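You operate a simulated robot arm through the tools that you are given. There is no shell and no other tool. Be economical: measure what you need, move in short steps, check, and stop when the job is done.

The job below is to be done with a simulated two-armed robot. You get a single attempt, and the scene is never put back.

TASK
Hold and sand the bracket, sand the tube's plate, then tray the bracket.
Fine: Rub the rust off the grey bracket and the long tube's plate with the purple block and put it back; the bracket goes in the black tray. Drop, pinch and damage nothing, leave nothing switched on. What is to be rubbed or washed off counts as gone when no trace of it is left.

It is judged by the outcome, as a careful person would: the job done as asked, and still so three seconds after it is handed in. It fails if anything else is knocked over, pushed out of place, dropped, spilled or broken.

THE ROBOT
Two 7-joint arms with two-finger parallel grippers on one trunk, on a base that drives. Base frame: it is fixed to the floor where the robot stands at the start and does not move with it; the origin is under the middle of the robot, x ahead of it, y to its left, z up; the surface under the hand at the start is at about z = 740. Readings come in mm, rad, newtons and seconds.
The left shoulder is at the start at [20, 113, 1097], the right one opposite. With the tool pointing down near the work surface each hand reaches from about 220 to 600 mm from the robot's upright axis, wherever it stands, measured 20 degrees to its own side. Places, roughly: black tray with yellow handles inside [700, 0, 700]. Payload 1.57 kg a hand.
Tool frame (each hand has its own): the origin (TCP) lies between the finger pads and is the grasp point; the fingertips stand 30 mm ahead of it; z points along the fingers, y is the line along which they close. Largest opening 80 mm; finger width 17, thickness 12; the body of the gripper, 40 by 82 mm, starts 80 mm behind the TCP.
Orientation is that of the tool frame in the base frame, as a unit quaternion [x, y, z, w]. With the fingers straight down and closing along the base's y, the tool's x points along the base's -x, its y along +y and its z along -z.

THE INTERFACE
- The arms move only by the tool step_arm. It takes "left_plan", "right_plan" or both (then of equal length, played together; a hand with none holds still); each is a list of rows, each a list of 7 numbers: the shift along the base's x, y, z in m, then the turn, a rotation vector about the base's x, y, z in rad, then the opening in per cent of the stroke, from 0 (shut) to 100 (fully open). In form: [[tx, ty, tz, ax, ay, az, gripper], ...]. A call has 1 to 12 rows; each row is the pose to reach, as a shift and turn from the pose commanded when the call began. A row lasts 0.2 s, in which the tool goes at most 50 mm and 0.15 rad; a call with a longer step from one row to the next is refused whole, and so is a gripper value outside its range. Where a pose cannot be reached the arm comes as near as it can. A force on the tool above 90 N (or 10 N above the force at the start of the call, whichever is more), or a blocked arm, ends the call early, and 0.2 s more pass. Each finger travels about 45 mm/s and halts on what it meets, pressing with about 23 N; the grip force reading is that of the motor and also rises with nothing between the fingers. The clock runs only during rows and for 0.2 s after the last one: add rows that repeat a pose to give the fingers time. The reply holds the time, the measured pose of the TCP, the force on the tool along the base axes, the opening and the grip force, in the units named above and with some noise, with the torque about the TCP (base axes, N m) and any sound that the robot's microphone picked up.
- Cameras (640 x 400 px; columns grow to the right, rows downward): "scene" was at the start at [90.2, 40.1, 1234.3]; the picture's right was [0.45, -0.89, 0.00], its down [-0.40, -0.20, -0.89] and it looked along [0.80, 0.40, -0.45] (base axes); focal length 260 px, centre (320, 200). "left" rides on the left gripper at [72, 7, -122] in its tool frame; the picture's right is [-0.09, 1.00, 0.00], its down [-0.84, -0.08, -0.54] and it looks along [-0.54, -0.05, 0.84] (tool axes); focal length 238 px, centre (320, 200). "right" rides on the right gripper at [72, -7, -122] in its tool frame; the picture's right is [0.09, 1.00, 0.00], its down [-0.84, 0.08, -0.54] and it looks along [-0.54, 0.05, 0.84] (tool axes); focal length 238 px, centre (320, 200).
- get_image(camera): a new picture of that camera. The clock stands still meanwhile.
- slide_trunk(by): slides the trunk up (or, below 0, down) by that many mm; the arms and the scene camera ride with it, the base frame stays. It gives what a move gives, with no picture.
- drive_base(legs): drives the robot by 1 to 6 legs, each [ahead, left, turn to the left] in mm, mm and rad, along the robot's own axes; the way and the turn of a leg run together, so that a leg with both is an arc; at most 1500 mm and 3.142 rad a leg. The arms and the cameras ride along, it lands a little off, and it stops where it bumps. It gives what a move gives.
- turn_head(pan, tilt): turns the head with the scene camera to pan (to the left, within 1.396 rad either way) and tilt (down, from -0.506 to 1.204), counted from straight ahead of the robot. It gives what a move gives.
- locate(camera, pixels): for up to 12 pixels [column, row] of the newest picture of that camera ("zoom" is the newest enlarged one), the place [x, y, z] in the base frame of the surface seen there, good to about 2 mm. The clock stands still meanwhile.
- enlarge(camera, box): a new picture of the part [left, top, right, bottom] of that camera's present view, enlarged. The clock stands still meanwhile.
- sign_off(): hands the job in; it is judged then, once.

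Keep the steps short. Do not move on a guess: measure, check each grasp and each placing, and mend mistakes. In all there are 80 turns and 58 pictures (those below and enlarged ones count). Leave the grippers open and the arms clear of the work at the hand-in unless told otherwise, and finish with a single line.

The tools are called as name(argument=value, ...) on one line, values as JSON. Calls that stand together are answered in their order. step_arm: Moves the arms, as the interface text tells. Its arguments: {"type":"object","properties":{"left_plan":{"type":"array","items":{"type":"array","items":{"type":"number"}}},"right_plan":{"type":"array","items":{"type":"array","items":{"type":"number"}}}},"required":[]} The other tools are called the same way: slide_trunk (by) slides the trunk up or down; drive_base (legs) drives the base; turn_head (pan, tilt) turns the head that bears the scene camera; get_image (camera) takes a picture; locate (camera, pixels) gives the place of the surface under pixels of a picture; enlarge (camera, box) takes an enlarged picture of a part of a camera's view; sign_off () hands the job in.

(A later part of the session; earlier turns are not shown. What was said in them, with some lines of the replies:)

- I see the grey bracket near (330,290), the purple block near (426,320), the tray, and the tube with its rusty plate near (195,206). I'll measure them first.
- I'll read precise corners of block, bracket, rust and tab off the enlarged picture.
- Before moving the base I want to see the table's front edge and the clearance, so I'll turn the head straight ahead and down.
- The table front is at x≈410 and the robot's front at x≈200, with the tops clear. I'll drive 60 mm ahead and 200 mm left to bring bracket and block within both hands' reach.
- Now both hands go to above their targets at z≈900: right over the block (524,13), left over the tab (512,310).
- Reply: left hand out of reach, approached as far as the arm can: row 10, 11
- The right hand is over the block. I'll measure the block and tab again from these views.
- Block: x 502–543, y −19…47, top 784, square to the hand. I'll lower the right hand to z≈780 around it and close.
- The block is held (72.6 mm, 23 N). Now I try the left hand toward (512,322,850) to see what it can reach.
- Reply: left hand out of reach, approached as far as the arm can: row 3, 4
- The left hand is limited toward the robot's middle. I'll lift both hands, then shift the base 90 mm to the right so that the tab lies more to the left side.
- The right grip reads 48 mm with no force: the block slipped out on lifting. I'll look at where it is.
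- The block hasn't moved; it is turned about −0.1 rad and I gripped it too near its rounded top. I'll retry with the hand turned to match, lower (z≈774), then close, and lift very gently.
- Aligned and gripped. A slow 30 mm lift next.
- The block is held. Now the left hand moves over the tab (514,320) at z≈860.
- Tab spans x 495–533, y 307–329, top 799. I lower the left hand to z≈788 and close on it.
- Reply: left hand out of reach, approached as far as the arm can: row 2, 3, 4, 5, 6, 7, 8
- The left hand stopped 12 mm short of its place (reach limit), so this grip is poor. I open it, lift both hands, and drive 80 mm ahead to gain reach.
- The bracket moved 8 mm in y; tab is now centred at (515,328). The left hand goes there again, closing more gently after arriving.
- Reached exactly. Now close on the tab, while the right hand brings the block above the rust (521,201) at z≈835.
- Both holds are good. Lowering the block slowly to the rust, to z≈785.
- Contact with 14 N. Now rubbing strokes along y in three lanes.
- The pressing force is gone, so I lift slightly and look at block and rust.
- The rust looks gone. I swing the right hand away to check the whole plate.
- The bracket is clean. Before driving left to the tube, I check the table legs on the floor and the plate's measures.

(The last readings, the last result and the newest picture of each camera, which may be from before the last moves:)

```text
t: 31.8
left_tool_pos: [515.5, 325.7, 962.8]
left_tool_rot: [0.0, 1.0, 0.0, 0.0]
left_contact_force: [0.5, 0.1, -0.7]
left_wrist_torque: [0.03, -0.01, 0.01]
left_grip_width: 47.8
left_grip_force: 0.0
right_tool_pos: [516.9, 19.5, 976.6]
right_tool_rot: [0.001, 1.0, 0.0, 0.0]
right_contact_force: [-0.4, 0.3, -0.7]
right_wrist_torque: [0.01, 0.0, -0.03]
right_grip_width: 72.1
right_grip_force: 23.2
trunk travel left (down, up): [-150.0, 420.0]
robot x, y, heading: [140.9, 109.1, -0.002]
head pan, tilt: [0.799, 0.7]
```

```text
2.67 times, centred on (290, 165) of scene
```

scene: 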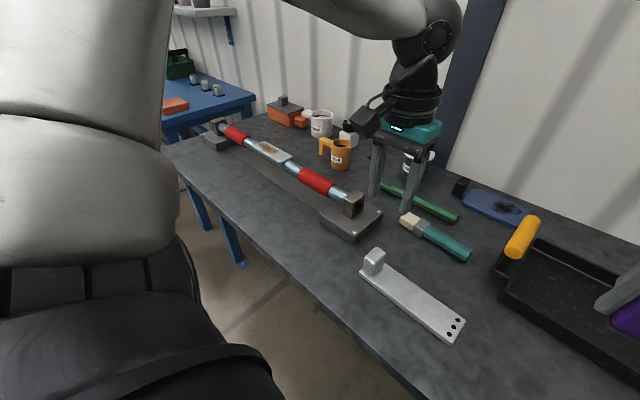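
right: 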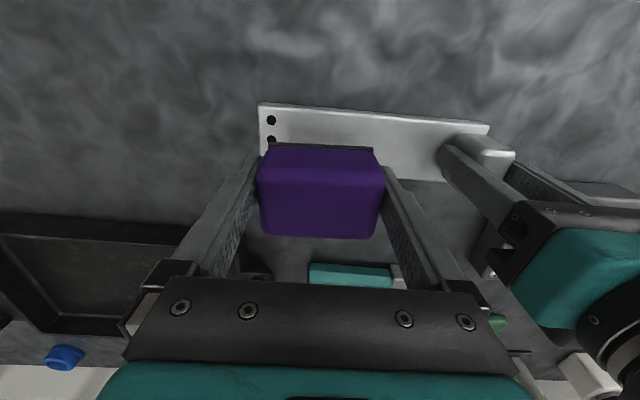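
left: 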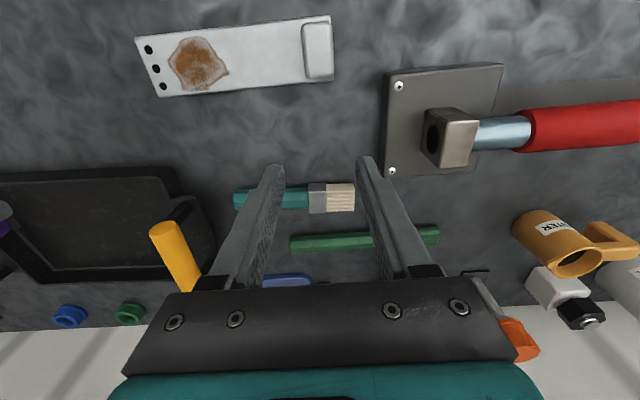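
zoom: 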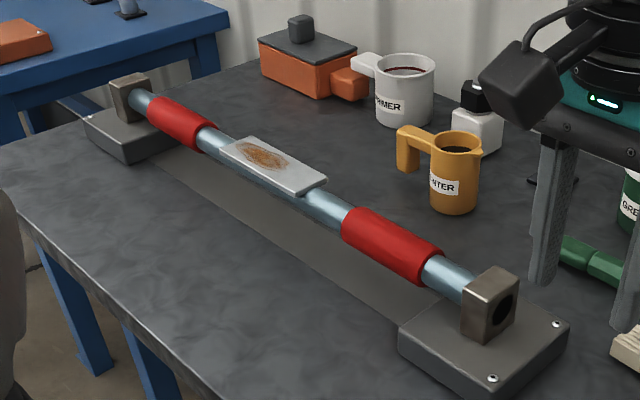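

The leg stands at y≈1110, clear of a base at y≈700. Hands are well above everything, so I drive 590 mm left, then 50 mm ahead.

drive_base(legs=[[0, 590, 0], [50, 0, 0]])

turn_head(pan=0.2, tilt=0.9)

get_image(camera="scene")

get_image(camera="left")

get_image(camera="right")

```text
t: 35.7
left_tool_pos: [570.6, 919.5, 961.7]
left_tool_rot: [0.004, 1.0, 0.0, 0.001]
left_contact_force: [-0.1, -0.9, 0.8]
left_wrist_torque: [0.01, 0.04, -0.01]
left_grip_width: 47.9
left_grip_force: 0.1
right_tool_pos: [568.5, 611.7, 975.9]
right_tool_rot: [0.005, 1.0, 0.0, 0.0]
right_contact_force: [0.7, 0.2, -1.9]
right_wrist_torque: [-0.01, 0.02, 0.01]
right_grip_width: 72.0
right_grip_force: 22.7
trunk travel left (down, up): [-150.0, 420.0]
robot x, y, heading: [191.9, 707.1, -0.008]
head pan, tilt: [0.799, 0.7]
```

```text
t: 36.7
left_tool_pos: [569.4, 919.0, 963.1]
left_tool_rot: [0.004, 1.0, -0.001, 0.0]
left_contact_force: [-0.2, -0.9, -0.3]
left_wrist_torque: [-0.03, 0.0, 0.02]
left_grip_width: 47.9
left_grip_force: 0.1
right_tool_pos: [569.2, 612.5, 977.5]
right_tool_rot: [0.005, 1.0, 0.0, 0.001]
right_contact_force: [-0.1, 0.2, -1.2]
right_wrist_torque: [-0.05, 0.01, -0.02]
right_grip_width: 72.3
right_grip_force: 23.0
trunk travel left (down, up): [-150.0, 420.0]
robot x, y, heading: [193.1, 707.4, -0.012]
head pan, tilt: [0.201, 0.901]
```

```text
31 pictures are left
```

scene: 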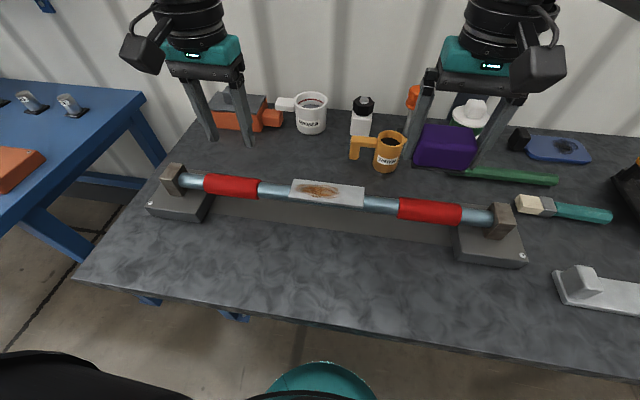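

```text
30 pictures are left
```

left: 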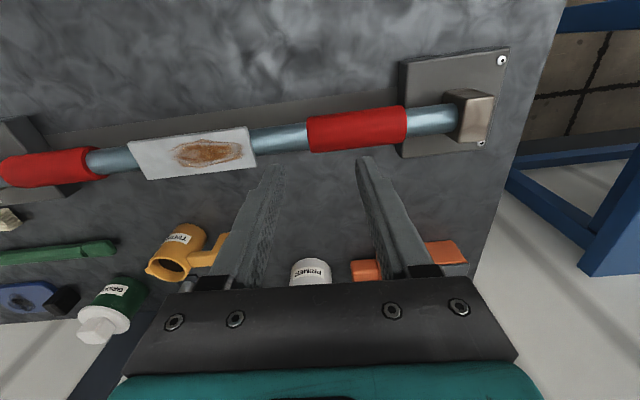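

```text
29 pictures are left
```

right: 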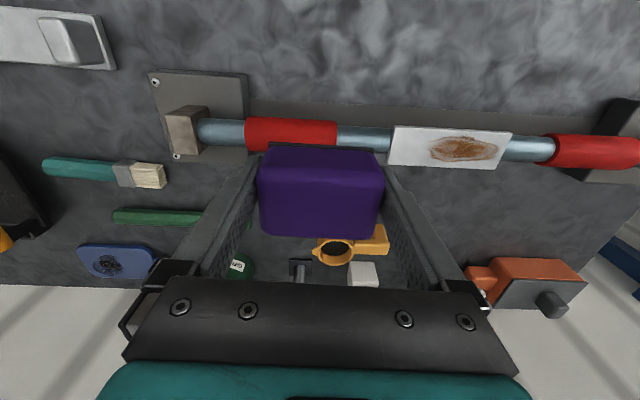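

locate(camera="left", pixels=[[130, 143], [146, 178], [248, 128], [254, 163], [175, 152], [243, 150], [210, 141], [208, 165], [310, 130], [405, 110], [355, 128], [280, 138]])

enlarge(camera="left", box=[100, 80, 420, 220])

```text
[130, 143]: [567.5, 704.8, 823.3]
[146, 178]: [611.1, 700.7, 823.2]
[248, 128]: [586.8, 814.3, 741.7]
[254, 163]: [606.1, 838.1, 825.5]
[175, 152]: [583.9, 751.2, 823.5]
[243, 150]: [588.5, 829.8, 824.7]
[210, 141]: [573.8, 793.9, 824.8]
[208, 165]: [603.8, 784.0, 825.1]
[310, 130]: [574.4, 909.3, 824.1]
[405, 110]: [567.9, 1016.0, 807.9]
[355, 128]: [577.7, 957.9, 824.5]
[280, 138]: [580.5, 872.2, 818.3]
```

```text
2.00 times, centred on (260, 150) of left
```

zoom: 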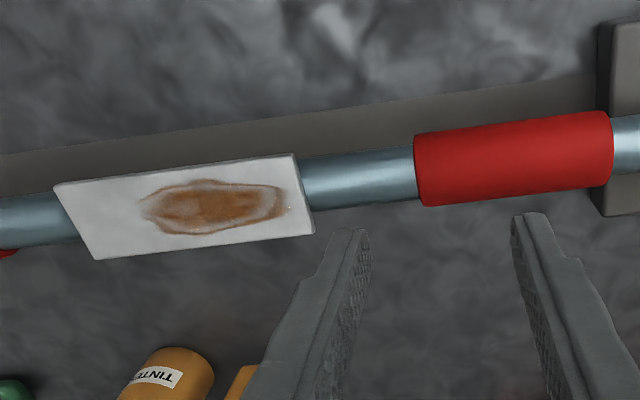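

Plate: x 567–611, y 703–838, top 824; rust y 751–830, x 574–604. I move the left hand out of the way and the right hand to above (588,790) at z≈890.

step_arm(left_plan=[[0, 0.02, 0.01, 0, 0, 0, 60], [0, 0.04, 0.02, 0, 0, 0, 60], [0, 0.06, 0.03, 0, 0, 0, 60], [0, 0.08, 0.04, 0, 0, 0, 60], [0, 0.08, 0.04, 0, 0, 0, 60], [0, 0.08, 0.04, 0, 0, 0, 60], [0, 0.08, 0.04, 0, 0, 0, 60], [0, 0.08, 0.04, 0, 0, 0, 60]], right_plan=[[0.004, 0.035, 0, 0, 0, 0.01, 0], [0.008, 0.07, 0, 0, 0, 0.03, 0], [0.012, 0.105, 0, 0, 0, 0.03, 0], [0.016, 0.14, -0.01, 0, 0, 0.03, 0], [0.019, 0.177, -0.02, 0, 0, 0.03, 0], [0.019, 0.177, -0.05, 0, 0, 0.03, 0], [0.019, 0.177, -0.08, 0, 0, 0.03, 0], [0.019, 0.177, -0.08, 0, 0, 0.03, 0]])

get_image(camera="right")

enlarge(camera="scene", box=[200, 80, 480, 240])

```text
t: 38.5
left_tool_pos: [569.6, 997.7, 1002.0]
left_tool_rot: [0.004, 1.0, 0.0, 0.0]
left_contact_force: [0.4, 0.8, 0.1]
left_wrist_torque: [0.0, 0.0, -0.03]
left_grip_width: 47.7
left_grip_force: 0.1
right_tool_pos: [587.5, 787.1, 896.3]
right_tool_rot: [-0.008, 1.0, 0.0, 0.0]
right_contact_force: [-0.4, -0.7, -1.8]
right_wrist_torque: [0.02, 0.03, -0.01]
right_grip_width: 72.0
right_grip_force: 22.9
trunk travel left (down, up): [-150.0, 420.0]
robot x, y, heading: [189.1, 704.4, -0.009]
head pan, tilt: [0.201, 0.901]
```

```text
27 pictures are left
```

right: 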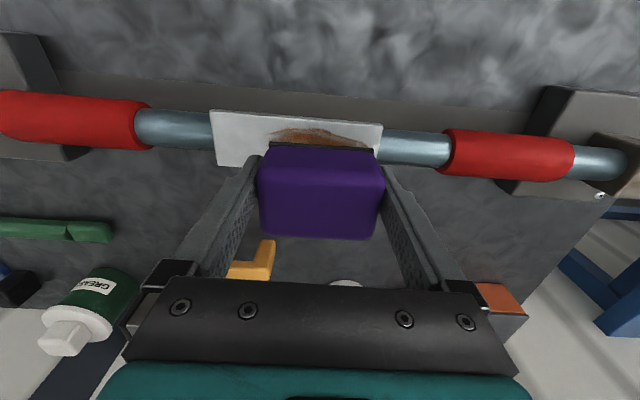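

```text
2.29 times, centred on (340, 160) of scene
```

zoom: 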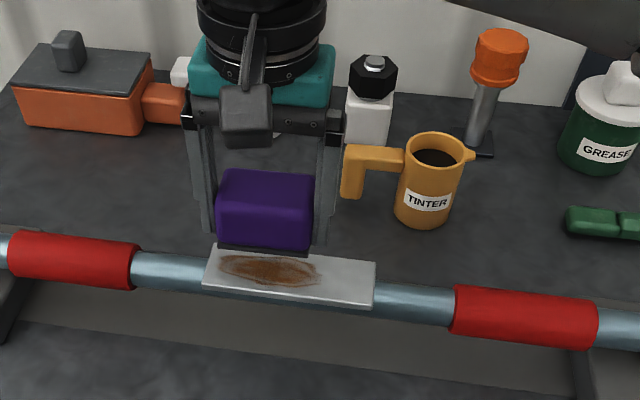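

Well placed over the rust. Lowering gently to contact (z≈857).

step_arm(right_plan=[[0, 0.003, -0.015, 0, 0, 0, 0], [0, 0.003, -0.028, 0, 0, 0, 0], [0, 0.003, -0.034, 0, 0, 0, 0], [0, 0.003, -0.038, 0, 0, 0, 0], [0, 0.003, -0.04, 0, 0, 0, 0], [0, 0.003, -0.04, 0, 0, 0, 0]])

```text
t: 39.9
left_tool_pos: [569.3, 997.7, 1001.0]
left_tool_rot: [0.004, 1.0, 0.0, 0.0]
left_contact_force: [0.0, 0.2, 0.5]
left_wrist_torque: [0.02, 0.03, 0.0]
left_grip_width: 47.8
left_grip_force: 0.1
right_tool_pos: [589.4, 792.6, 856.9]
right_tool_rot: [-0.009, 1.0, 0.0, 0.0]
right_contact_force: [1.4, 0.5, 1.8]
right_wrist_torque: [-0.06, 0.02, 0.05]
right_grip_width: 71.9
right_grip_force: 22.4
trunk travel left (down, up): [-150.0, 420.0]
robot x, y, heading: [193.9, 707.2, -0.014]
head pan, tilt: [0.201, 0.901]
```

Just touching. I press 2 mm more and stroke along y, staying centred over the tube.

step_arm(right_plan=[[0, 0, -0.002, 0, 0, 0, 0], [0, 0.016, -0.002, 0, 0, 0, 0], [0, 0, -0.002, 0, 0, 0, 0], [0, -0.018, -0.002, 0, 0, 0, 0], [0, 0, -0.002, 0, 0, 0, 0], [0, 0.016, -0.002, 0, 0, 0, 0], [0, 0, -0.002, 0, 0, 0, 0], [0, -0.018, -0.002, 0, 0, 0, 0], [0, 0, -0.002, 0, 0, 0, 0], [0, 0.016, -0.002, 0, 0, 0, 0], [0, 0, -0.002, 0, 0, 0, 0]])

```text
t: 42.3
left_tool_pos: [569.2, 999.6, 1002.0]
left_tool_rot: [0.004, 1.0, 0.0, 0.001]
left_contact_force: [0.1, -0.2, 0.5]
left_wrist_torque: [0.02, -0.01, -0.01]
left_grip_width: 47.8
left_grip_force: 0.1
right_tool_pos: [585.8, 793.8, 855.2]
right_tool_rot: [-0.011, 1.0, 0.004, 0.0]
right_contact_force: [2.0, 11.4, 13.4]
right_wrist_torque: [-0.15, -0.01, 0.06]
right_grip_width: 71.7
right_grip_force: 23.0
trunk travel left (down, up): [-150.0, 420.0]
robot x, y, heading: [194.8, 705.4, -0.008]
head pan, tilt: [0.201, 0.901]
```

Good pressure (13 N). I lift 50 mm and look.

step_arm(right_plan=[[0, 0, 0.02, 0, 0, 0, 0], [0, 0, 0.05, 0, 0, 0, 0], [0, -0.03, 0.09, 0, 0, 0, 0], [0, -0.07, 0.1, 0, 0, 0, 0], [0, -0.11, 0.1, 0, 0, 0, 0], [0, -0.11, 0.1, 0, 0, 0, 0]])

enlarge(camera="scene", box=[200, 140, 480, 240])

enlarge(camera="left", box=[0, 60, 300, 220])

```text
t: 43.7
left_tool_pos: [569.5, 997.0, 1001.7]
left_tool_rot: [0.004, 1.0, 0.0, 0.0]
left_contact_force: [0.8, -0.4, -0.4]
left_wrist_torque: [0.02, -0.01, 0.01]
left_grip_width: 48.0
left_grip_force: 0.0
right_tool_pos: [588.5, 682.1, 952.6]
right_tool_rot: [-0.01, 1.0, 0.0, -0.001]
right_contact_force: [0.4, -0.3, -1.0]
right_wrist_torque: [0.03, 0.01, 0.01]
right_grip_width: 71.7
right_grip_force: 23.3
trunk travel left (down, up): [-150.0, 420.0]
robot x, y, heading: [191.4, 706.8, -0.009]
head pan, tilt: [0.201, 0.901]
```

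```text
2.29 times, centred on (340, 190) of scene
```

zoom: 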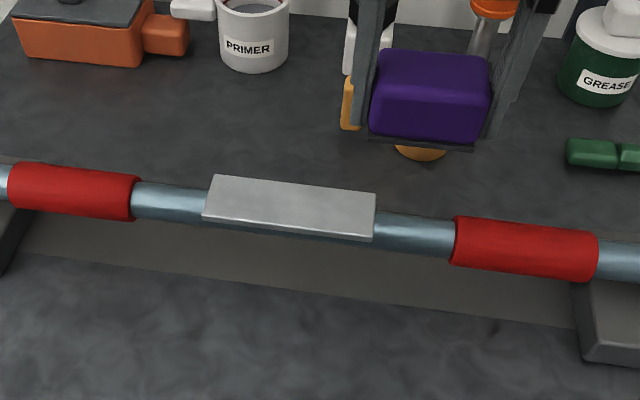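

```text
2.13 times, centred on (150, 140) of left
```

zoom: 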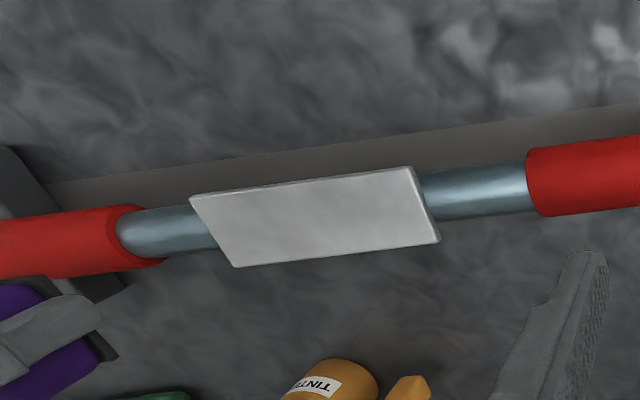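

The plate is clean and the tube unmoved. I drive back to the former spot: 50 mm back, 590 mm right.

drive_base(legs=[[-50, 0, 0.008], [0, -595, 0]])

get_image(camera="right")

get_image(camera="scene")

```text
t: 47.6
left_tool_pos: [514.9, 419.2, 1001.8]
left_tool_rot: [0.004, 1.0, -0.001, 0.0]
left_contact_force: [-0.2, -0.7, -0.1]
left_wrist_torque: [0.0, 0.03, -0.01]
left_grip_width: 47.9
left_grip_force: 0.1
right_tool_pos: [535.1, 102.1, 952.9]
right_tool_rot: [-0.01, 1.0, 0.0, 0.0]
right_contact_force: [0.5, 0.4, -0.5]
right_wrist_torque: [0.01, 0.0, 0.0]
right_grip_width: 71.5
right_grip_force: 23.0
trunk travel left (down, up): [-150.0, 420.0]
robot x, y, heading: [132.5, 126.6, -0.01]
head pan, tilt: [0.201, 0.901]
```

```text
23 pictures are left
```

right: 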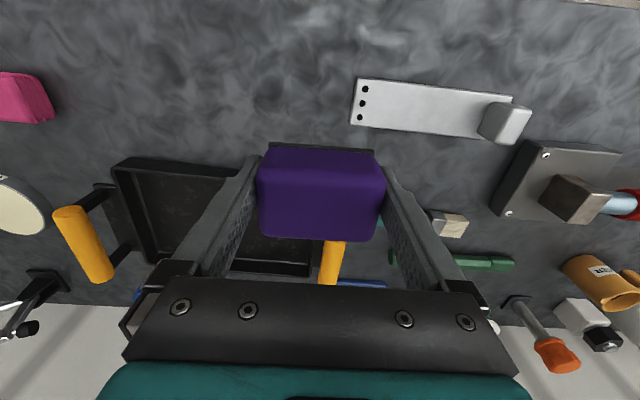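

```text
22 pictures are left
```

scene: 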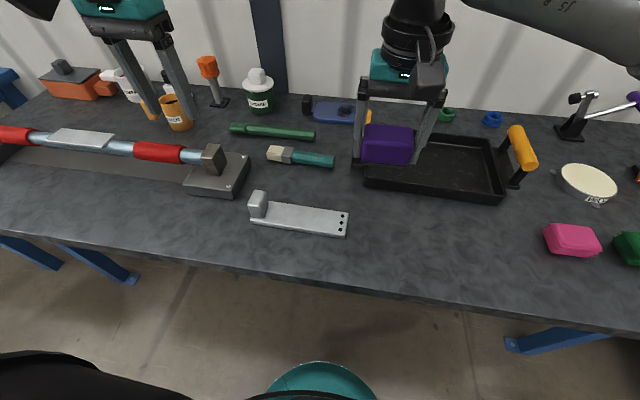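

Now lay the block back at its place (524,15), turned as before; down to z≈777 first.

step_arm(right_plan=[[-0.005, -0.045, 0, 0, 0, -0.06, 0], [-0.011, -0.087, 0, 0, 0, -0.12, 0], [-0.011, -0.087, -0.04, 0, 0, -0.12, 0], [-0.011, -0.087, -0.08, 0, 0, -0.12, 0], [-0.011, -0.087, -0.12, 0, 0, -0.12, 0], [-0.011, -0.087, -0.15, 0, 0, -0.12, 0], [-0.011, -0.087, -0.168, 0, 0, -0.12, 0], [-0.011, -0.087, -0.176, 0, 0, -0.12, 0], [-0.011, -0.087, -0.178, 0, 0, -0.12, 0], [-0.011, -0.087, -0.178, 0, 0, -0.12, 0]])

```text
t: 49.8
left_tool_pos: [514.7, 419.6, 1000.7]
left_tool_rot: [0.004, 1.0, 0.0, -0.001]
left_contact_force: [-0.7, 0.1, -0.3]
left_wrist_torque: [0.02, 0.0, 0.0]
left_grip_width: 48.0
left_grip_force: 0.2
right_tool_pos: [524.6, 14.6, 774.8]
right_tool_rot: [0.05, 0.999, 0.0, 0.0]
right_contact_force: [0.0, -0.2, -1.2]
right_wrist_torque: [0.01, 0.01, 0.02]
right_grip_width: 71.7
right_grip_force: 22.9
trunk travel left (down, up): [-150.0, 420.0]
robot x, y, heading: [140.3, 128.5, -0.01]
head pan, tilt: [0.201, 0.901]
```

Not yet touching; I lower in 1 mm steps.

step_arm(right_plan=[[0, 0, -0.001, 0, 0, 0, 0], [0, 0, -0.002, 0, 0, 0, 0], [0, 0, -0.003, 0, 0, 0, 0], [0, 0, -0.003, 0, 0, 0, 0]])

```text
t: 50.8
left_tool_pos: [514.4, 419.4, 1001.5]
left_tool_rot: [0.005, 1.0, 0.0, 0.0]
left_contact_force: [-0.8, -1.0, 0.8]
left_wrist_torque: [0.01, -0.01, 0.0]
left_grip_width: 48.0
left_grip_force: 0.2
right_tool_pos: [522.8, 14.9, 771.6]
right_tool_rot: [0.05, 0.999, 0.0, 0.0]
right_contact_force: [0.4, 0.2, -0.4]
right_wrist_torque: [-0.05, 0.05, -0.01]
right_grip_width: 71.8
right_grip_force: 22.7
trunk travel left (down, up): [-150.0, 420.0]
robot x, y, heading: [138.5, 125.6, -0.009]
head pan, tilt: [0.201, 0.901]
```

step_arm(right_plan=[[0, 0, -0.001, 0, 0, 0, 0], [0, 0, -0.002, 0, 0, 0, 0], [0, 0, -0.002, 0, 0, 0, 0]])

enlarge(camera="scene", box=[310, 130, 480, 250])

```text
t: 51.6
left_tool_pos: [515.6, 418.5, 1001.1]
left_tool_rot: [0.004, 1.0, 0.0, 0.001]
left_contact_force: [0.4, -0.1, 0.0]
left_wrist_torque: [0.01, 0.03, -0.01]
left_grip_width: 48.0
left_grip_force: 0.1
right_tool_pos: [523.1, 14.3, 771.3]
right_tool_rot: [0.05, 0.999, 0.0, 0.001]
right_contact_force: [-3.5, -1.2, 13.3]
right_wrist_torque: [-0.22, 0.24, 0.01]
right_grip_width: 71.8
right_grip_force: 23.3
trunk travel left (down, up): [-150.0, 420.0]
robot x, y, heading: [137.9, 125.3, -0.009]
head pan, tilt: [0.201, 0.901]
```

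```text
3.33 times, centred on (395, 190) of scene
```

zoom: 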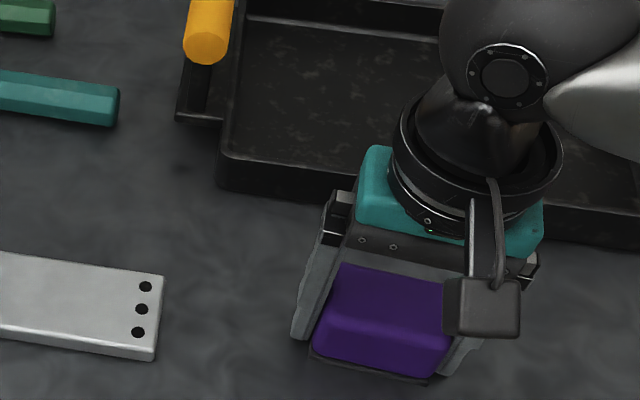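

Block rests on the table (13 N). I ease up 1 mm, open, and withdraw upward.

step_arm(right_plan=[[0, 0, 0.001, 0, 0, 0, 0], [0, 0, 0.001, 0, 0, 0, 92], [0, 0, 0.001, 0, 0, 0, 100], [0, 0, 0.001, 0, 0, 0, 100], [0, 0, 0.02, 0, 0, 0, 100], [0, 0, 0.05, 0, 0, 0, 100], [0, 0, 0.09, 0, 0, 0, 100], [0, 0, 0.13, 0, 0, 0, 100], [0, 0, 0.16, 0, 0, 0, 100]])

get_image(camera="right")

```text
t: 53.6
left_tool_pos: [515.4, 419.0, 1001.9]
left_tool_rot: [0.005, 1.0, 0.0, -0.001]
left_contact_force: [-0.3, 0.0, -0.8]
left_wrist_torque: [0.01, 0.05, 0.02]
left_grip_width: 47.9
left_grip_force: 0.0
right_tool_pos: [522.5, 16.7, 930.2]
right_tool_rot: [0.051, 0.999, 0.001, 0.001]
right_contact_force: [-0.6, -0.6, 0.6]
right_wrist_torque: [0.01, -0.03, 0.03]
right_grip_width: 79.9
right_grip_force: 0.0
trunk travel left (down, up): [-150.0, 420.0]
robot x, y, heading: [135.3, 126.8, -0.013]
head pan, tilt: [0.201, 0.901]
```

```text
20 pictures are left
```

right: 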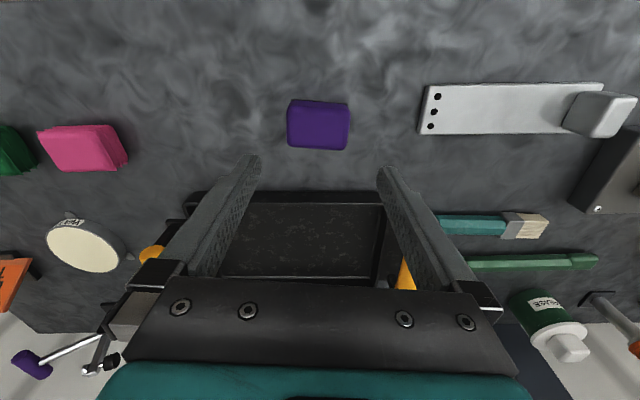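

The block is back in place. Now I measure tray and bracket, and test how far each hand can reach at z≈900.

locate(camera="right", pixels=[[300, 215], [300, 268], [230, 262], [375, 268], [377, 215], [380, 270], [403, 275], [428, 88], [421, 131], [598, 84], [320, 125], [152, 255]])

step_arm(left_plan=[[0.03, -0.02, -0.02, 0, 0, 0, 60], [0.06, -0.04, -0.04, 0, 0, 0, 60], [0.09, -0.06, -0.06, 0, 0, 0, 60], [0.12, -0.08, -0.08, 0, 0, 0, 60], [0.15, -0.09, -0.1, 0, 0, 0, 60], [0.185, -0.09, -0.1, 0, 0, 0, 60], [0.185, -0.09, -0.1, 0, 0, 0, 60]], right_plan=[[0.03, 0, 0, 0, 0, 0.05, 100], [0.06, 0, 0, 0, 0, 0.1, 100], [0.09, 0, 0, 0, 0, 0.1, 100], [0.12, 0, 0, 0, 0, 0.1, 100], [0.15, 0, 0, 0, 0, 0.1, 100], [0.18, 0, 0, 0, 0, 0.1, 100], [0.18, 0, -0.02, 0, 0, 0.1, 100]])

```text
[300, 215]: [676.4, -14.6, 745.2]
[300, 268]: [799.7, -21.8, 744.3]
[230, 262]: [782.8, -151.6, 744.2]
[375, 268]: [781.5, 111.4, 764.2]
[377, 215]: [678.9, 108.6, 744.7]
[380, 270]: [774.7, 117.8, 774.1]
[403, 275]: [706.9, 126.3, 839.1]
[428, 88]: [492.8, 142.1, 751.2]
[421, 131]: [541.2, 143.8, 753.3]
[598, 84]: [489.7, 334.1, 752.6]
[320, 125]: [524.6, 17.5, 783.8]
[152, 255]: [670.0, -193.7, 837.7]
```

```text
t: 55.2
left_tool_pos: [646.0, 342.7, 911.7]
left_tool_rot: [0.004, 1.0, 0.0, 0.001]
left_contact_force: [0.4, -0.3, 0.1]
left_wrist_torque: [0.01, 0.0, -0.02]
left_grip_width: 47.8
left_grip_force: 0.1
left hand out of reach, approached as far as the arm can: row 5, 6, 7
right_tool_pos: [704.0, 16.4, 912.0]
right_tool_rot: [-0.002, 1.0, 0.0, 0.002]
right_contact_force: [0.5, -0.7, -1.1]
right_wrist_torque: [-0.01, 0.03, 0.01]
right_grip_width: 80.0
right_grip_force: 0.0
trunk travel left (down, up): [-150.0, 420.0]
robot x, y, heading: [140.3, 129.5, -0.008]
head pan, tilt: [0.201, 0.901]
```

The right hand reaches the tray freely, the left does not. So the right hand will carry the bracket, gripped across its width near its balance point. I retract the left hand and turn the right one 90° in the air.

step_arm(left_plan=[[-0.02, 0.015, 0.02, 0, 0, 0, 100], [-0.04, 0.03, 0.04, 0, 0, 0, 100], [-0.06, 0.045, 0.06, 0, 0, 0, 100], [-0.08, 0.06, 0.08, 0, 0, 0, 100], [-0.1, 0.075, 0.09, 0, 0, 0, 100], [-0.12, 0.09, 0.1, 0, 0, 0, 100], [-0.14, 0.105, 0.1, 0, 0, 0, 100], [-0.16, 0.12, 0.1, 0, 0, 0, 100], [-0.18, 0.14, 0.1, 0, 0, 0, 100], [-0.2, 0.16, 0.1, 0, 0, 0, 100], [-0.2, 0.16, 0.1, 0, 0, 0, 100]], right_plan=[[-0.01, 0, 0, 0, 0, 0.145, 100], [-0.03, 0, 0, 0, 0, 0.29, 100], [-0.05, 0, 0, 0, 0, 0.435, 100], [-0.08, 0, 0, 0, 0, 0.58, 100], [-0.11, 0, 0, 0, 0, 0.725, 100], [-0.14, 0, 0, 0, 0, 0.87, 100], [-0.16, 0, 0, 0, 0, 1.015, 100], [-0.18, 0, 0, 0, 0, 1.16, 100], [-0.18, 0, 0, 0, 0, 1.3, 100], [-0.18, 0, 0, 0, 0, 1.44, 100], [-0.18, 0, 0, 0, 0, 1.571, 100]])

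```text
t: 57.6
left_tool_pos: [446.5, 500.7, 1013.2]
left_tool_rot: [0.006, 1.0, 0.002, 0.001]
left_contact_force: [-0.1, -1.4, 1.2]
left_wrist_torque: [0.07, -0.02, 0.01]
left_grip_width: 80.1
left_grip_force: 0.0
right_tool_pos: [397.4, 31.6, 955.9]
right_tool_rot: [-0.691, 0.723, -0.001, 0.003]
right_contact_force: [-0.6, -1.1, -0.5]
right_wrist_torque: [0.06, -0.05, 0.0]
right_grip_width: 79.9
right_grip_force: 0.0
right hand out of reach, approached as far as the arm can: row 7, 8, 9, 10, 11
trunk travel left (down, up): [-150.0, 420.0]
robot x, y, heading: [135.7, 130.7, -0.012]
head pan, tilt: [0.201, 0.901]
```

Turning +90° pushes the arm to a limit. I'll turn back and the other way (−90°).

step_arm(right_plan=[[0.01, 0, 0, 0, 0, -0.145, 100], [0.03, 0, 0, 0, 0, -0.29, 100], [0.05, 0, 0, 0, 0, -0.435, 100], [0.08, 0, 0, 0, 0, -0.58, 100], [0.1, 0, 0, 0, 0, -0.725, 100], [0.12, 0, 0, 0, 0, -0.87, 100], [0.12, 0, 0, 0, 0, -1.015, 100], [0.12, 0, 0, 0, 0, -1.16, 100], [0.12, 0, 0, 0, 0, -1.3, 100], [0.12, 0, 0, 0, 0, -1.44, 100], [0.12, 0, 0, 0, 0, -1.571, 100], [0.12, 0, 0, 0, 0, -1.71, 100]])

step_arm(right_plan=[[0, 0, 0, 0, 0, -0.145, 100], [0, 0, 0, 0, 0, -0.29, 100], [0, 0, 0, 0, 0, -0.435, 100], [0, 0, 0, 0, 0, -0.58, 100], [0, 0, 0, 0, 0, -0.725, 100], [0, 0, 0, 0, 0, -0.87, 100], [0, 0, 0, 0, 0, -1.015, 100], [0, 0, 0, 0, 0, -1.16, 100], [0, 0, 0, 0, 0, -1.3, 100], [0, 0, 0, 0, 0, -1.4, 100], [0, 0, 0, 0, 0, -1.4, 100]])

```text
t: 60.2
left_tool_pos: [448.7, 503.9, 1009.3]
left_tool_rot: [0.004, 1.0, 0.0, 0.0]
left_contact_force: [-0.4, 0.5, 0.4]
left_wrist_torque: [-0.01, -0.04, 0.0]
left_grip_width: 80.1
left_grip_force: 0.1
right_tool_pos: [517.4, 39.2, 955.2]
right_tool_rot: [0.07, 0.998, -0.001, 0.001]
right_contact_force: [-0.2, -0.7, 0.5]
right_wrist_torque: [-0.01, -0.03, 0.0]
right_grip_width: 79.9
right_grip_force: 0.1
trunk travel left (down, up): [-150.0, 420.0]
robot x, y, heading: [138.0, 129.6, -0.011]
head pan, tilt: [0.201, 0.901]
```

```text
t: 62.6
left_tool_pos: [448.3, 505.0, 1009.5]
left_tool_rot: [0.004, 1.0, 0.0, 0.0]
left_contact_force: [-0.7, -0.2, 0.9]
left_wrist_torque: [0.01, 0.01, 0.01]
left_grip_width: 80.0
left_grip_force: 0.1
right_tool_pos: [516.7, 38.4, 954.5]
right_tool_rot: [0.697, 0.718, 0.0, 0.0]
right_contact_force: [-0.2, -1.1, 0.5]
right_wrist_torque: [-0.02, 0.0, 0.02]
right_grip_width: 80.0
right_grip_force: 0.1
trunk travel left (down, up): [-150.0, 420.0]
robot x, y, heading: [139.0, 129.2, -0.011]
head pan, tilt: [0.201, 0.901]
```

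That works. Now over the bracket's balance point (518,262) at z≈860.

step_arm(right_plan=[[0, 0.04, 0, 0, 0, -0.013, 100], [0, 0.08, 0, 0, 0, -0.013, 100], [0, 0.12, 0, 0, 0, -0.013, 100], [0, 0.16, -0.01, 0, 0, -0.013, 100], [0.001, 0.2, -0.03, 0, 0, -0.013, 100], [0.001, 0.224, -0.06, 0, 0, -0.013, 100], [0.001, 0.224, -0.09, 0, 0, -0.013, 100], [0.001, 0.224, -0.09, 0, 0, -0.013, 100]])

get_image(camera="right")

```text
t: 64.4
left_tool_pos: [448.9, 504.0, 1010.1]
left_tool_rot: [0.005, 1.0, -0.001, 0.0]
left_contact_force: [-0.1, 0.9, -0.1]
left_wrist_torque: [-0.02, -0.02, -0.01]
left_grip_width: 80.1
left_grip_force: 0.0
right_tool_pos: [514.3, 264.0, 865.0]
right_tool_rot: [0.7, 0.714, -0.001, -0.001]
right_contact_force: [0.1, 0.1, 1.3]
right_wrist_torque: [-0.01, 0.0, 0.01]
right_grip_width: 80.1
right_grip_force: 0.0
trunk travel left (down, up): [-150.0, 420.0]
robot x, y, heading: [134.6, 127.8, -0.011]
head pan, tilt: [0.201, 0.901]
```

```text
19 pictures are left
```

right: 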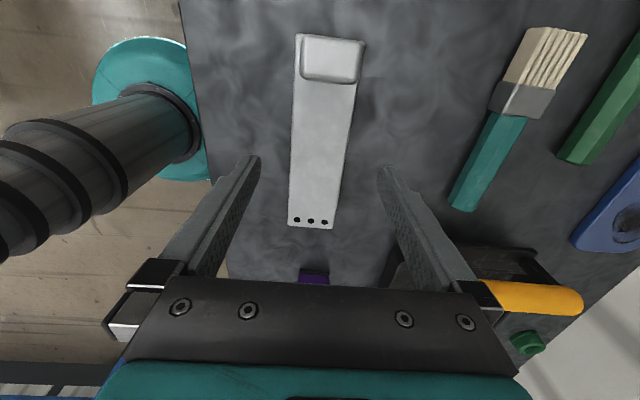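

locate(camera="right", pixels=[[293, 130], [352, 130], [291, 200], [341, 200], [297, 90], [356, 90], [290, 225], [332, 227], [325, 150]])

```text
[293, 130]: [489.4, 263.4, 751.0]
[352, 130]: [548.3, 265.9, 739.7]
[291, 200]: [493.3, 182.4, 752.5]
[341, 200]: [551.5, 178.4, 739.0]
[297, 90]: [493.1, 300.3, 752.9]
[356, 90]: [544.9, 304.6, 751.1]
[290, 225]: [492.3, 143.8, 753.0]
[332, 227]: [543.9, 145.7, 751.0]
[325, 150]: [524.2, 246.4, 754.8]
```

The bracket spans x 491–545. I lower to z≈773 (tips just above the table) and close on its sides.

step_arm(right_plan=[[0.002, 0, -0.04, 0, 0, 0, 100], [0.002, 0, -0.07, 0, 0, 0, 100], [0.002, 0, -0.085, 0, 0, 0, 100], [0.002, 0, -0.0915, 0, 0, 0, 100], [0.002, 0, -0.0915, 0, 0, 0, 100], [0.002, 0, -0.0915, 0, 0, 0, 80], [0.002, 0, -0.0915, 0, 0, 0, 60], [0.002, 0, -0.0915, 0, 0, 0, 30], [0.002, 0, -0.0915, 0, 0, 0, 0], [0.002, 0, -0.0915, 0, 0, 0, 0]])

```text
t: 66.6
left_tool_pos: [448.4, 504.5, 1009.7]
left_tool_rot: [0.005, 1.0, 0.0, 0.0]
left_contact_force: [0.6, -0.8, -0.5]
left_wrist_torque: [-0.04, -0.03, 0.0]
left_grip_width: 79.8
left_grip_force: 0.0
right_tool_pos: [522.1, 262.0, 771.3]
right_tool_rot: [0.701, 0.714, 0.0, 0.0]
right_contact_force: [1.1, 0.0, 0.0]
right_wrist_torque: [0.04, 0.01, 0.02]
right_grip_width: 57.4
right_grip_force: 22.7
trunk travel left (down, up): [-150.0, 420.0]
robot x, y, heading: [136.9, 126.1, -0.008]
head pan, tilt: [0.201, 0.901]
```

Gripped (57.4 mm, 23 N). A slow 25 mm lift to check the hold and weight.

step_arm(right_plan=[[0, 0, 0.003, 0, 0, 0, 0], [0, 0, 0.006, 0, 0, 0, 0], [0, 0, 0.01, 0, 0, 0, 0], [0, 0, 0.015, 0, 0, 0, 0], [0, 0, 0.02, 0, 0, 0, 0], [0, 0, 0.025, 0, 0, 0, 0], [0, 0, 0.025, 0, 0, 0, 0]])

enlarge(camera="scene", box=[210, 150, 410, 270])

```text
t: 68.2
left_tool_pos: [447.8, 503.8, 1010.5]
left_tool_rot: [0.004, 1.0, 0.001, 0.001]
left_contact_force: [0.0, 0.0, 0.0]
left_wrist_torque: [0.04, -0.02, -0.02]
left_grip_width: 80.1
left_grip_force: 0.0
right_tool_pos: [520.3, 262.1, 799.4]
right_tool_rot: [0.7, 0.714, 0.0, 0.001]
right_contact_force: [-0.1, -0.3, -2.4]
right_wrist_torque: [-0.01, 0.03, -0.01]
right_grip_width: 57.4
right_grip_force: 22.9
trunk travel left (down, up): [-150.0, 420.0]
robot x, y, heading: [139.1, 121.6, -0.009]
head pan, tilt: [0.201, 0.901]
```

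```text
3.20 times, centred on (310, 210) of scene
```

zoom: 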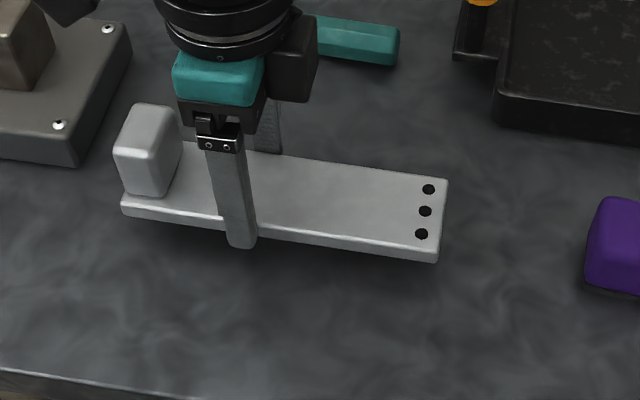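

Held level, weight 2.4 N. I raise it to z≈920 and move it beside the tray, gently.

step_arm(right_plan=[[0, 0, 0.02, 0, 0, 0, 0], [0, 0, 0.045, 0, 0, 0, 0], [0, 0, 0.07, 0, 0, 0, 0], [0, 0, 0.095, 0, 0, 0, 0], [0, -0.01, 0.12, 0, 0, 0, 0], [0, -0.04, 0.12, 0, 0, 0, 0], [0, -0.075, 0.12, 0, 0, 0, 0], [0, -0.115, 0.12, 0, 0, 0, 0], [0, -0.155, 0.12, 0, 0, -0.03, 0], [0, -0.195, 0.12, 0, 0, -0.06, 0], [0, -0.235, 0.12, 0, 0, -0.1, 0], [0, -0.265, 0.12, 0, 0, -0.1, 0]])

drive_base(legs=[[60, 0, 0]])

```text
t: 70.8
left_tool_pos: [448.8, 503.0, 1010.0]
left_tool_rot: [0.005, 1.0, 0.0, 0.001]
left_contact_force: [-0.3, 1.1, -0.6]
left_wrist_torque: [-0.02, -0.01, 0.02]
left_grip_width: 80.2
left_grip_force: 0.1
right_tool_pos: [517.2, -3.9, 918.1]
right_tool_rot: [0.735, 0.678, 0.0, 0.0]
right_contact_force: [-0.8, -0.4, -1.8]
right_wrist_torque: [-0.01, 0.02, -0.01]
right_grip_width: 57.5
right_grip_force: 23.2
trunk travel left (down, up): [-150.0, 420.0]
robot x, y, heading: [135.7, 131.7, -0.01]
head pan, tilt: [0.201, 0.901]
```

```text
t: 71.7
left_tool_pos: [508.6, 503.6, 1009.9]
left_tool_rot: [0.003, 1.0, -0.001, 0.0]
left_contact_force: [0.0, -1.5, -0.1]
left_wrist_torque: [0.0, 0.01, 0.02]
left_grip_width: 80.2
left_grip_force: 0.1
right_tool_pos: [577.9, -4.4, 918.5]
right_tool_rot: [0.735, 0.678, 0.0, -0.001]
right_contact_force: [0.8, 0.1, -2.5]
right_wrist_torque: [0.02, 0.04, 0.0]
right_grip_width: 57.7
right_grip_force: 22.8
trunk travel left (down, up): [-150.0, 420.0]
robot x, y, heading: [198.1, 125.6, -0.007]
head pan, tilt: [0.201, 0.901]
```

Next over the tray's centre (719,−13), down to z≈850, and look.

step_arm(right_plan=[[0.03, 0, 0, 0, 0, 0, 0], [0.06, -0.003, 0, 0, 0, 0, 0], [0.09, -0.006, 0, 0, 0, 0, 0], [0.12, -0.009, 0, 0, 0, 0, 0], [0.141, -0.009, 0, 0, 0, 0, 0], [0.141, -0.009, -0.025, 0, 0, 0, 0], [0.141, -0.009, -0.05, 0, 0, 0, 0], [0.141, -0.009, -0.07, 0, 0, 0, 0], [0.141, -0.009, -0.07, 0, 0, 0, 0]])

turn_head(pan=-0.2, tilt=0.8)

get_image(camera="scene")

get_image(camera="right")

```text
t: 73.7
left_tool_pos: [508.6, 504.1, 1010.6]
left_tool_rot: [0.003, 1.0, 0.0, 0.0]
left_contact_force: [0.5, 0.0, -0.8]
left_wrist_torque: [0.03, 0.03, -0.02]
left_grip_width: 80.0
left_grip_force: 0.1
right_tool_pos: [719.7, -11.9, 849.5]
right_tool_rot: [0.735, 0.678, 0.001, -0.001]
right_contact_force: [0.8, -0.5, -0.8]
right_wrist_torque: [0.02, -0.03, -0.03]
right_grip_width: 57.5
right_grip_force: 23.2
trunk travel left (down, up): [-150.0, 420.0]
robot x, y, heading: [197.2, 124.7, -0.004]
head pan, tilt: [0.201, 0.901]
```

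```text
t: 74.6
left_tool_pos: [509.2, 503.3, 1009.0]
left_tool_rot: [0.003, 1.0, 0.0, 0.0]
left_contact_force: [1.2, 0.0, -0.1]
left_wrist_torque: [-0.02, 0.0, 0.0]
left_grip_width: 80.0
left_grip_force: 0.1
right_tool_pos: [720.4, -12.4, 848.7]
right_tool_rot: [0.735, 0.678, 0.0, 0.0]
right_contact_force: [0.0, -0.8, -1.6]
right_wrist_torque: [-0.02, -0.04, 0.01]
right_grip_width: 57.6
right_grip_force: 22.9
trunk travel left (down, up): [-150.0, 420.0]
robot x, y, heading: [199.6, 127.6, -0.012]
head pan, tilt: [-0.201, 0.799]
```

```text
17 pictures are left
```

scene: 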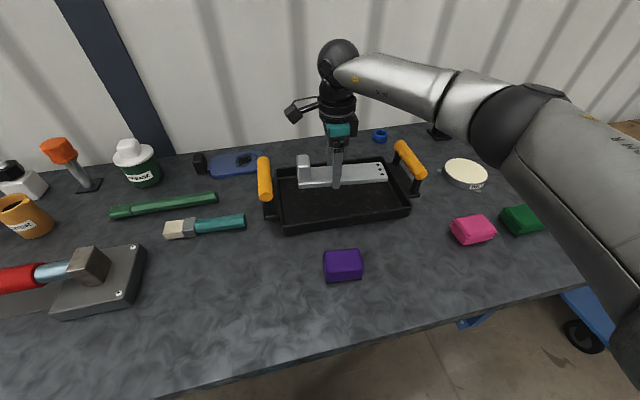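

```text
16 pictures are left
```

right: 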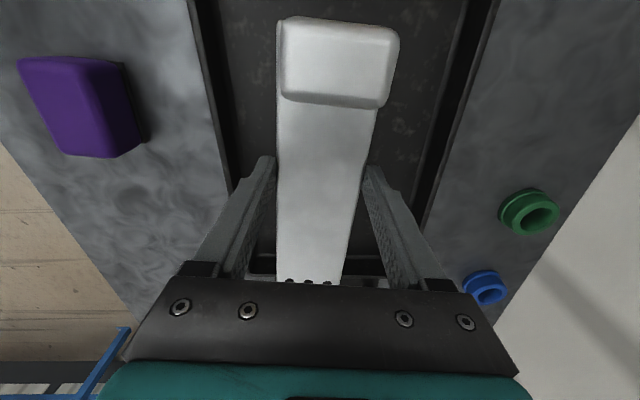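

Bracket is centred above the tray. Lowering to just above the floor, then gently to contact.

step_arm(right_plan=[[0, 0, -0.02, 0, 0, 0, 0], [0, 0, -0.04, 0, 0, 0, 0], [0, 0, -0.055, 0, 0, 0, 0], [0, 0, -0.065, 0, 0, 0, 0], [0, 0, -0.069, 0, 0, 0, 0], [0, 0, -0.0705, 0, 0, 0, 0], [0, 0, -0.072, 0, 0, 0, 0], [0, 0, -0.072, 0, 0, 0, 0]])

```text
t: 76.4
left_tool_pos: [507.4, 504.2, 1009.7]
left_tool_rot: [0.004, 1.0, 0.0, 0.0]
left_contact_force: [0.3, 0.4, -0.4]
left_wrist_torque: [-0.02, -0.03, 0.02]
left_grip_width: 79.8
left_grip_force: 0.0
right_tool_pos: [718.7, -12.1, 778.0]
right_tool_rot: [0.735, 0.678, 0.002, 0.0]
right_contact_force: [-4.5, -0.9, 16.0]
right_wrist_torque: [-0.21, 0.33, -0.08]
right_grip_width: 57.7
right_grip_force: 22.7
trunk travel left (down, up): [-150.0, 420.0]
robot x, y, heading: [196.8, 122.5, -0.011]
head pan, tilt: [-0.201, 0.799]
```

On the tray floor (16 N). Ease 1 mm, open, and lift clear.

step_arm(right_plan=[[0, 0, 0.001, 0, 0, 0, 0], [0, 0, 0.001, 0, 0, 0, 80], [0, 0, 0.001, 0, 0, 0, 90], [0, 0, 0.001, 0, 0, 0, 90], [0, 0, 0.02, 0, 0, 0, 90], [0, 0, 0.05, 0, 0, 0, 90], [0, 0, 0.09, 0, 0, 0, 90], [0, 0, 0.13, 0, 0, 0, 90], [0, 0, 0.17, 0, 0, 0, 100], [0, 0, 0.2, 0, 0, 0, 100], [0, 0, 0.2, 0, 0, 0, 100]])

drive_base(legs=[[-200, 0, 0]])

turn_head(pan=0.1, tilt=0.6)

get_image(camera="scene")

enlarge(camera="scene", box=[260, 120, 500, 270])

```text
t: 78.8
left_tool_pos: [509.4, 503.7, 1010.2]
left_tool_rot: [0.003, 1.0, 0.0, 0.0]
left_contact_force: [0.4, 0.3, -0.3]
left_wrist_torque: [0.02, 0.01, 0.0]
left_grip_width: 80.0
left_grip_force: 0.0
right_tool_pos: [721.0, -12.0, 978.1]
right_tool_rot: [0.735, 0.678, 0.0, -0.001]
right_contact_force: [-1.0, 0.4, -1.1]
right_wrist_torque: [0.05, 0.01, 0.01]
right_grip_width: 79.9
right_grip_force: 0.0
trunk travel left (down, up): [-150.0, 420.0]
robot x, y, heading: [199.1, 125.5, -0.01]
head pan, tilt: [-0.201, 0.799]
```

```text
t: 80.4
left_tool_pos: [308.3, 505.5, 1010.9]
left_tool_rot: [0.005, 1.0, 0.0, 0.0]
left_contact_force: [-0.9, 0.0, 0.1]
left_wrist_torque: [0.04, -0.04, 0.03]
left_grip_width: 80.0
left_grip_force: 0.0
right_tool_pos: [519.2, -11.1, 977.4]
right_tool_rot: [0.734, 0.679, 0.0, 0.0]
right_contact_force: [0.9, -0.1, -0.1]
right_wrist_torque: [0.0, 0.01, 0.0]
right_grip_width: 80.0
right_grip_force: 0.0
trunk travel left (down, up): [-150.0, 420.0]
robot x, y, heading: [-1.6, 129.8, -0.011]
head pan, tilt: [-0.201, 0.799]
```

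```text
t: 81.2
left_tool_pos: [308.0, 504.9, 1011.2]
left_tool_rot: [0.004, 1.0, 0.0, -0.001]
left_contact_force: [0.4, -0.5, -0.2]
left_wrist_torque: [0.02, -0.01, 0.01]
left_grip_width: 79.9
left_grip_force: 0.1
right_tool_pos: [519.5, -10.5, 977.9]
right_tool_rot: [0.736, 0.677, 0.0, -0.002]
right_contact_force: [0.0, -0.5, -0.7]
right_wrist_torque: [0.0, 0.0, 0.02]
right_grip_width: 79.9
right_grip_force: 0.1
trunk travel left (down, up): [-150.0, 420.0]
robot x, y, heading: [-0.4, 128.0, -0.016]
head pan, tilt: [0.099, 0.6]
```

```text
15 pictures are left
```

scene: 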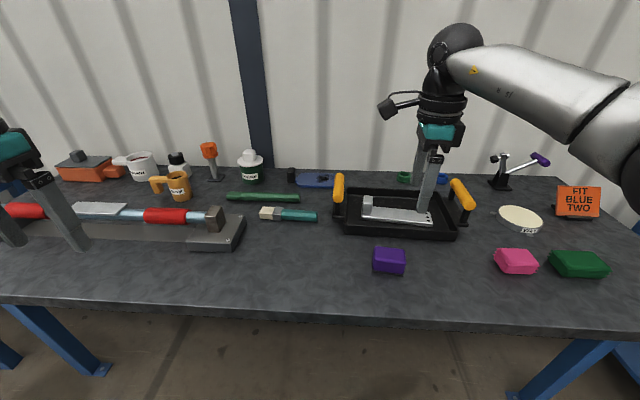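

```text
2.67 times, centred on (380, 195) of scene
```

zoom: 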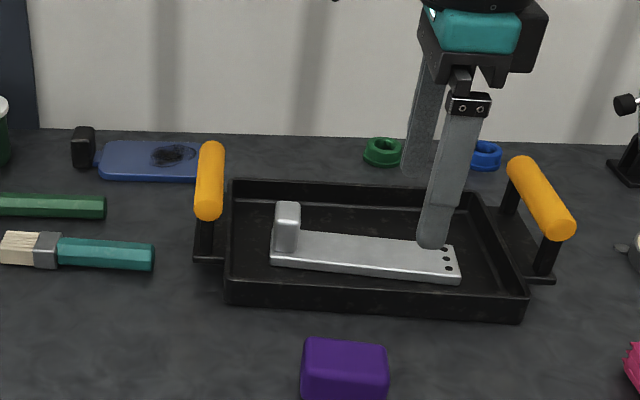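

The bracket lies flat in the tray, the block stands where it was, the plate and bracket are clean, and both hands are open and clear. Handing in.

sign_off()

```text
The job is handed in.
```

The rust is off the bracket and the tube's plate with no trace visible, the bracket lies flat in the black tray, the purple block is back in its place, and both grippers are open and clear; the block slipped from my first grip but stayed on the table.
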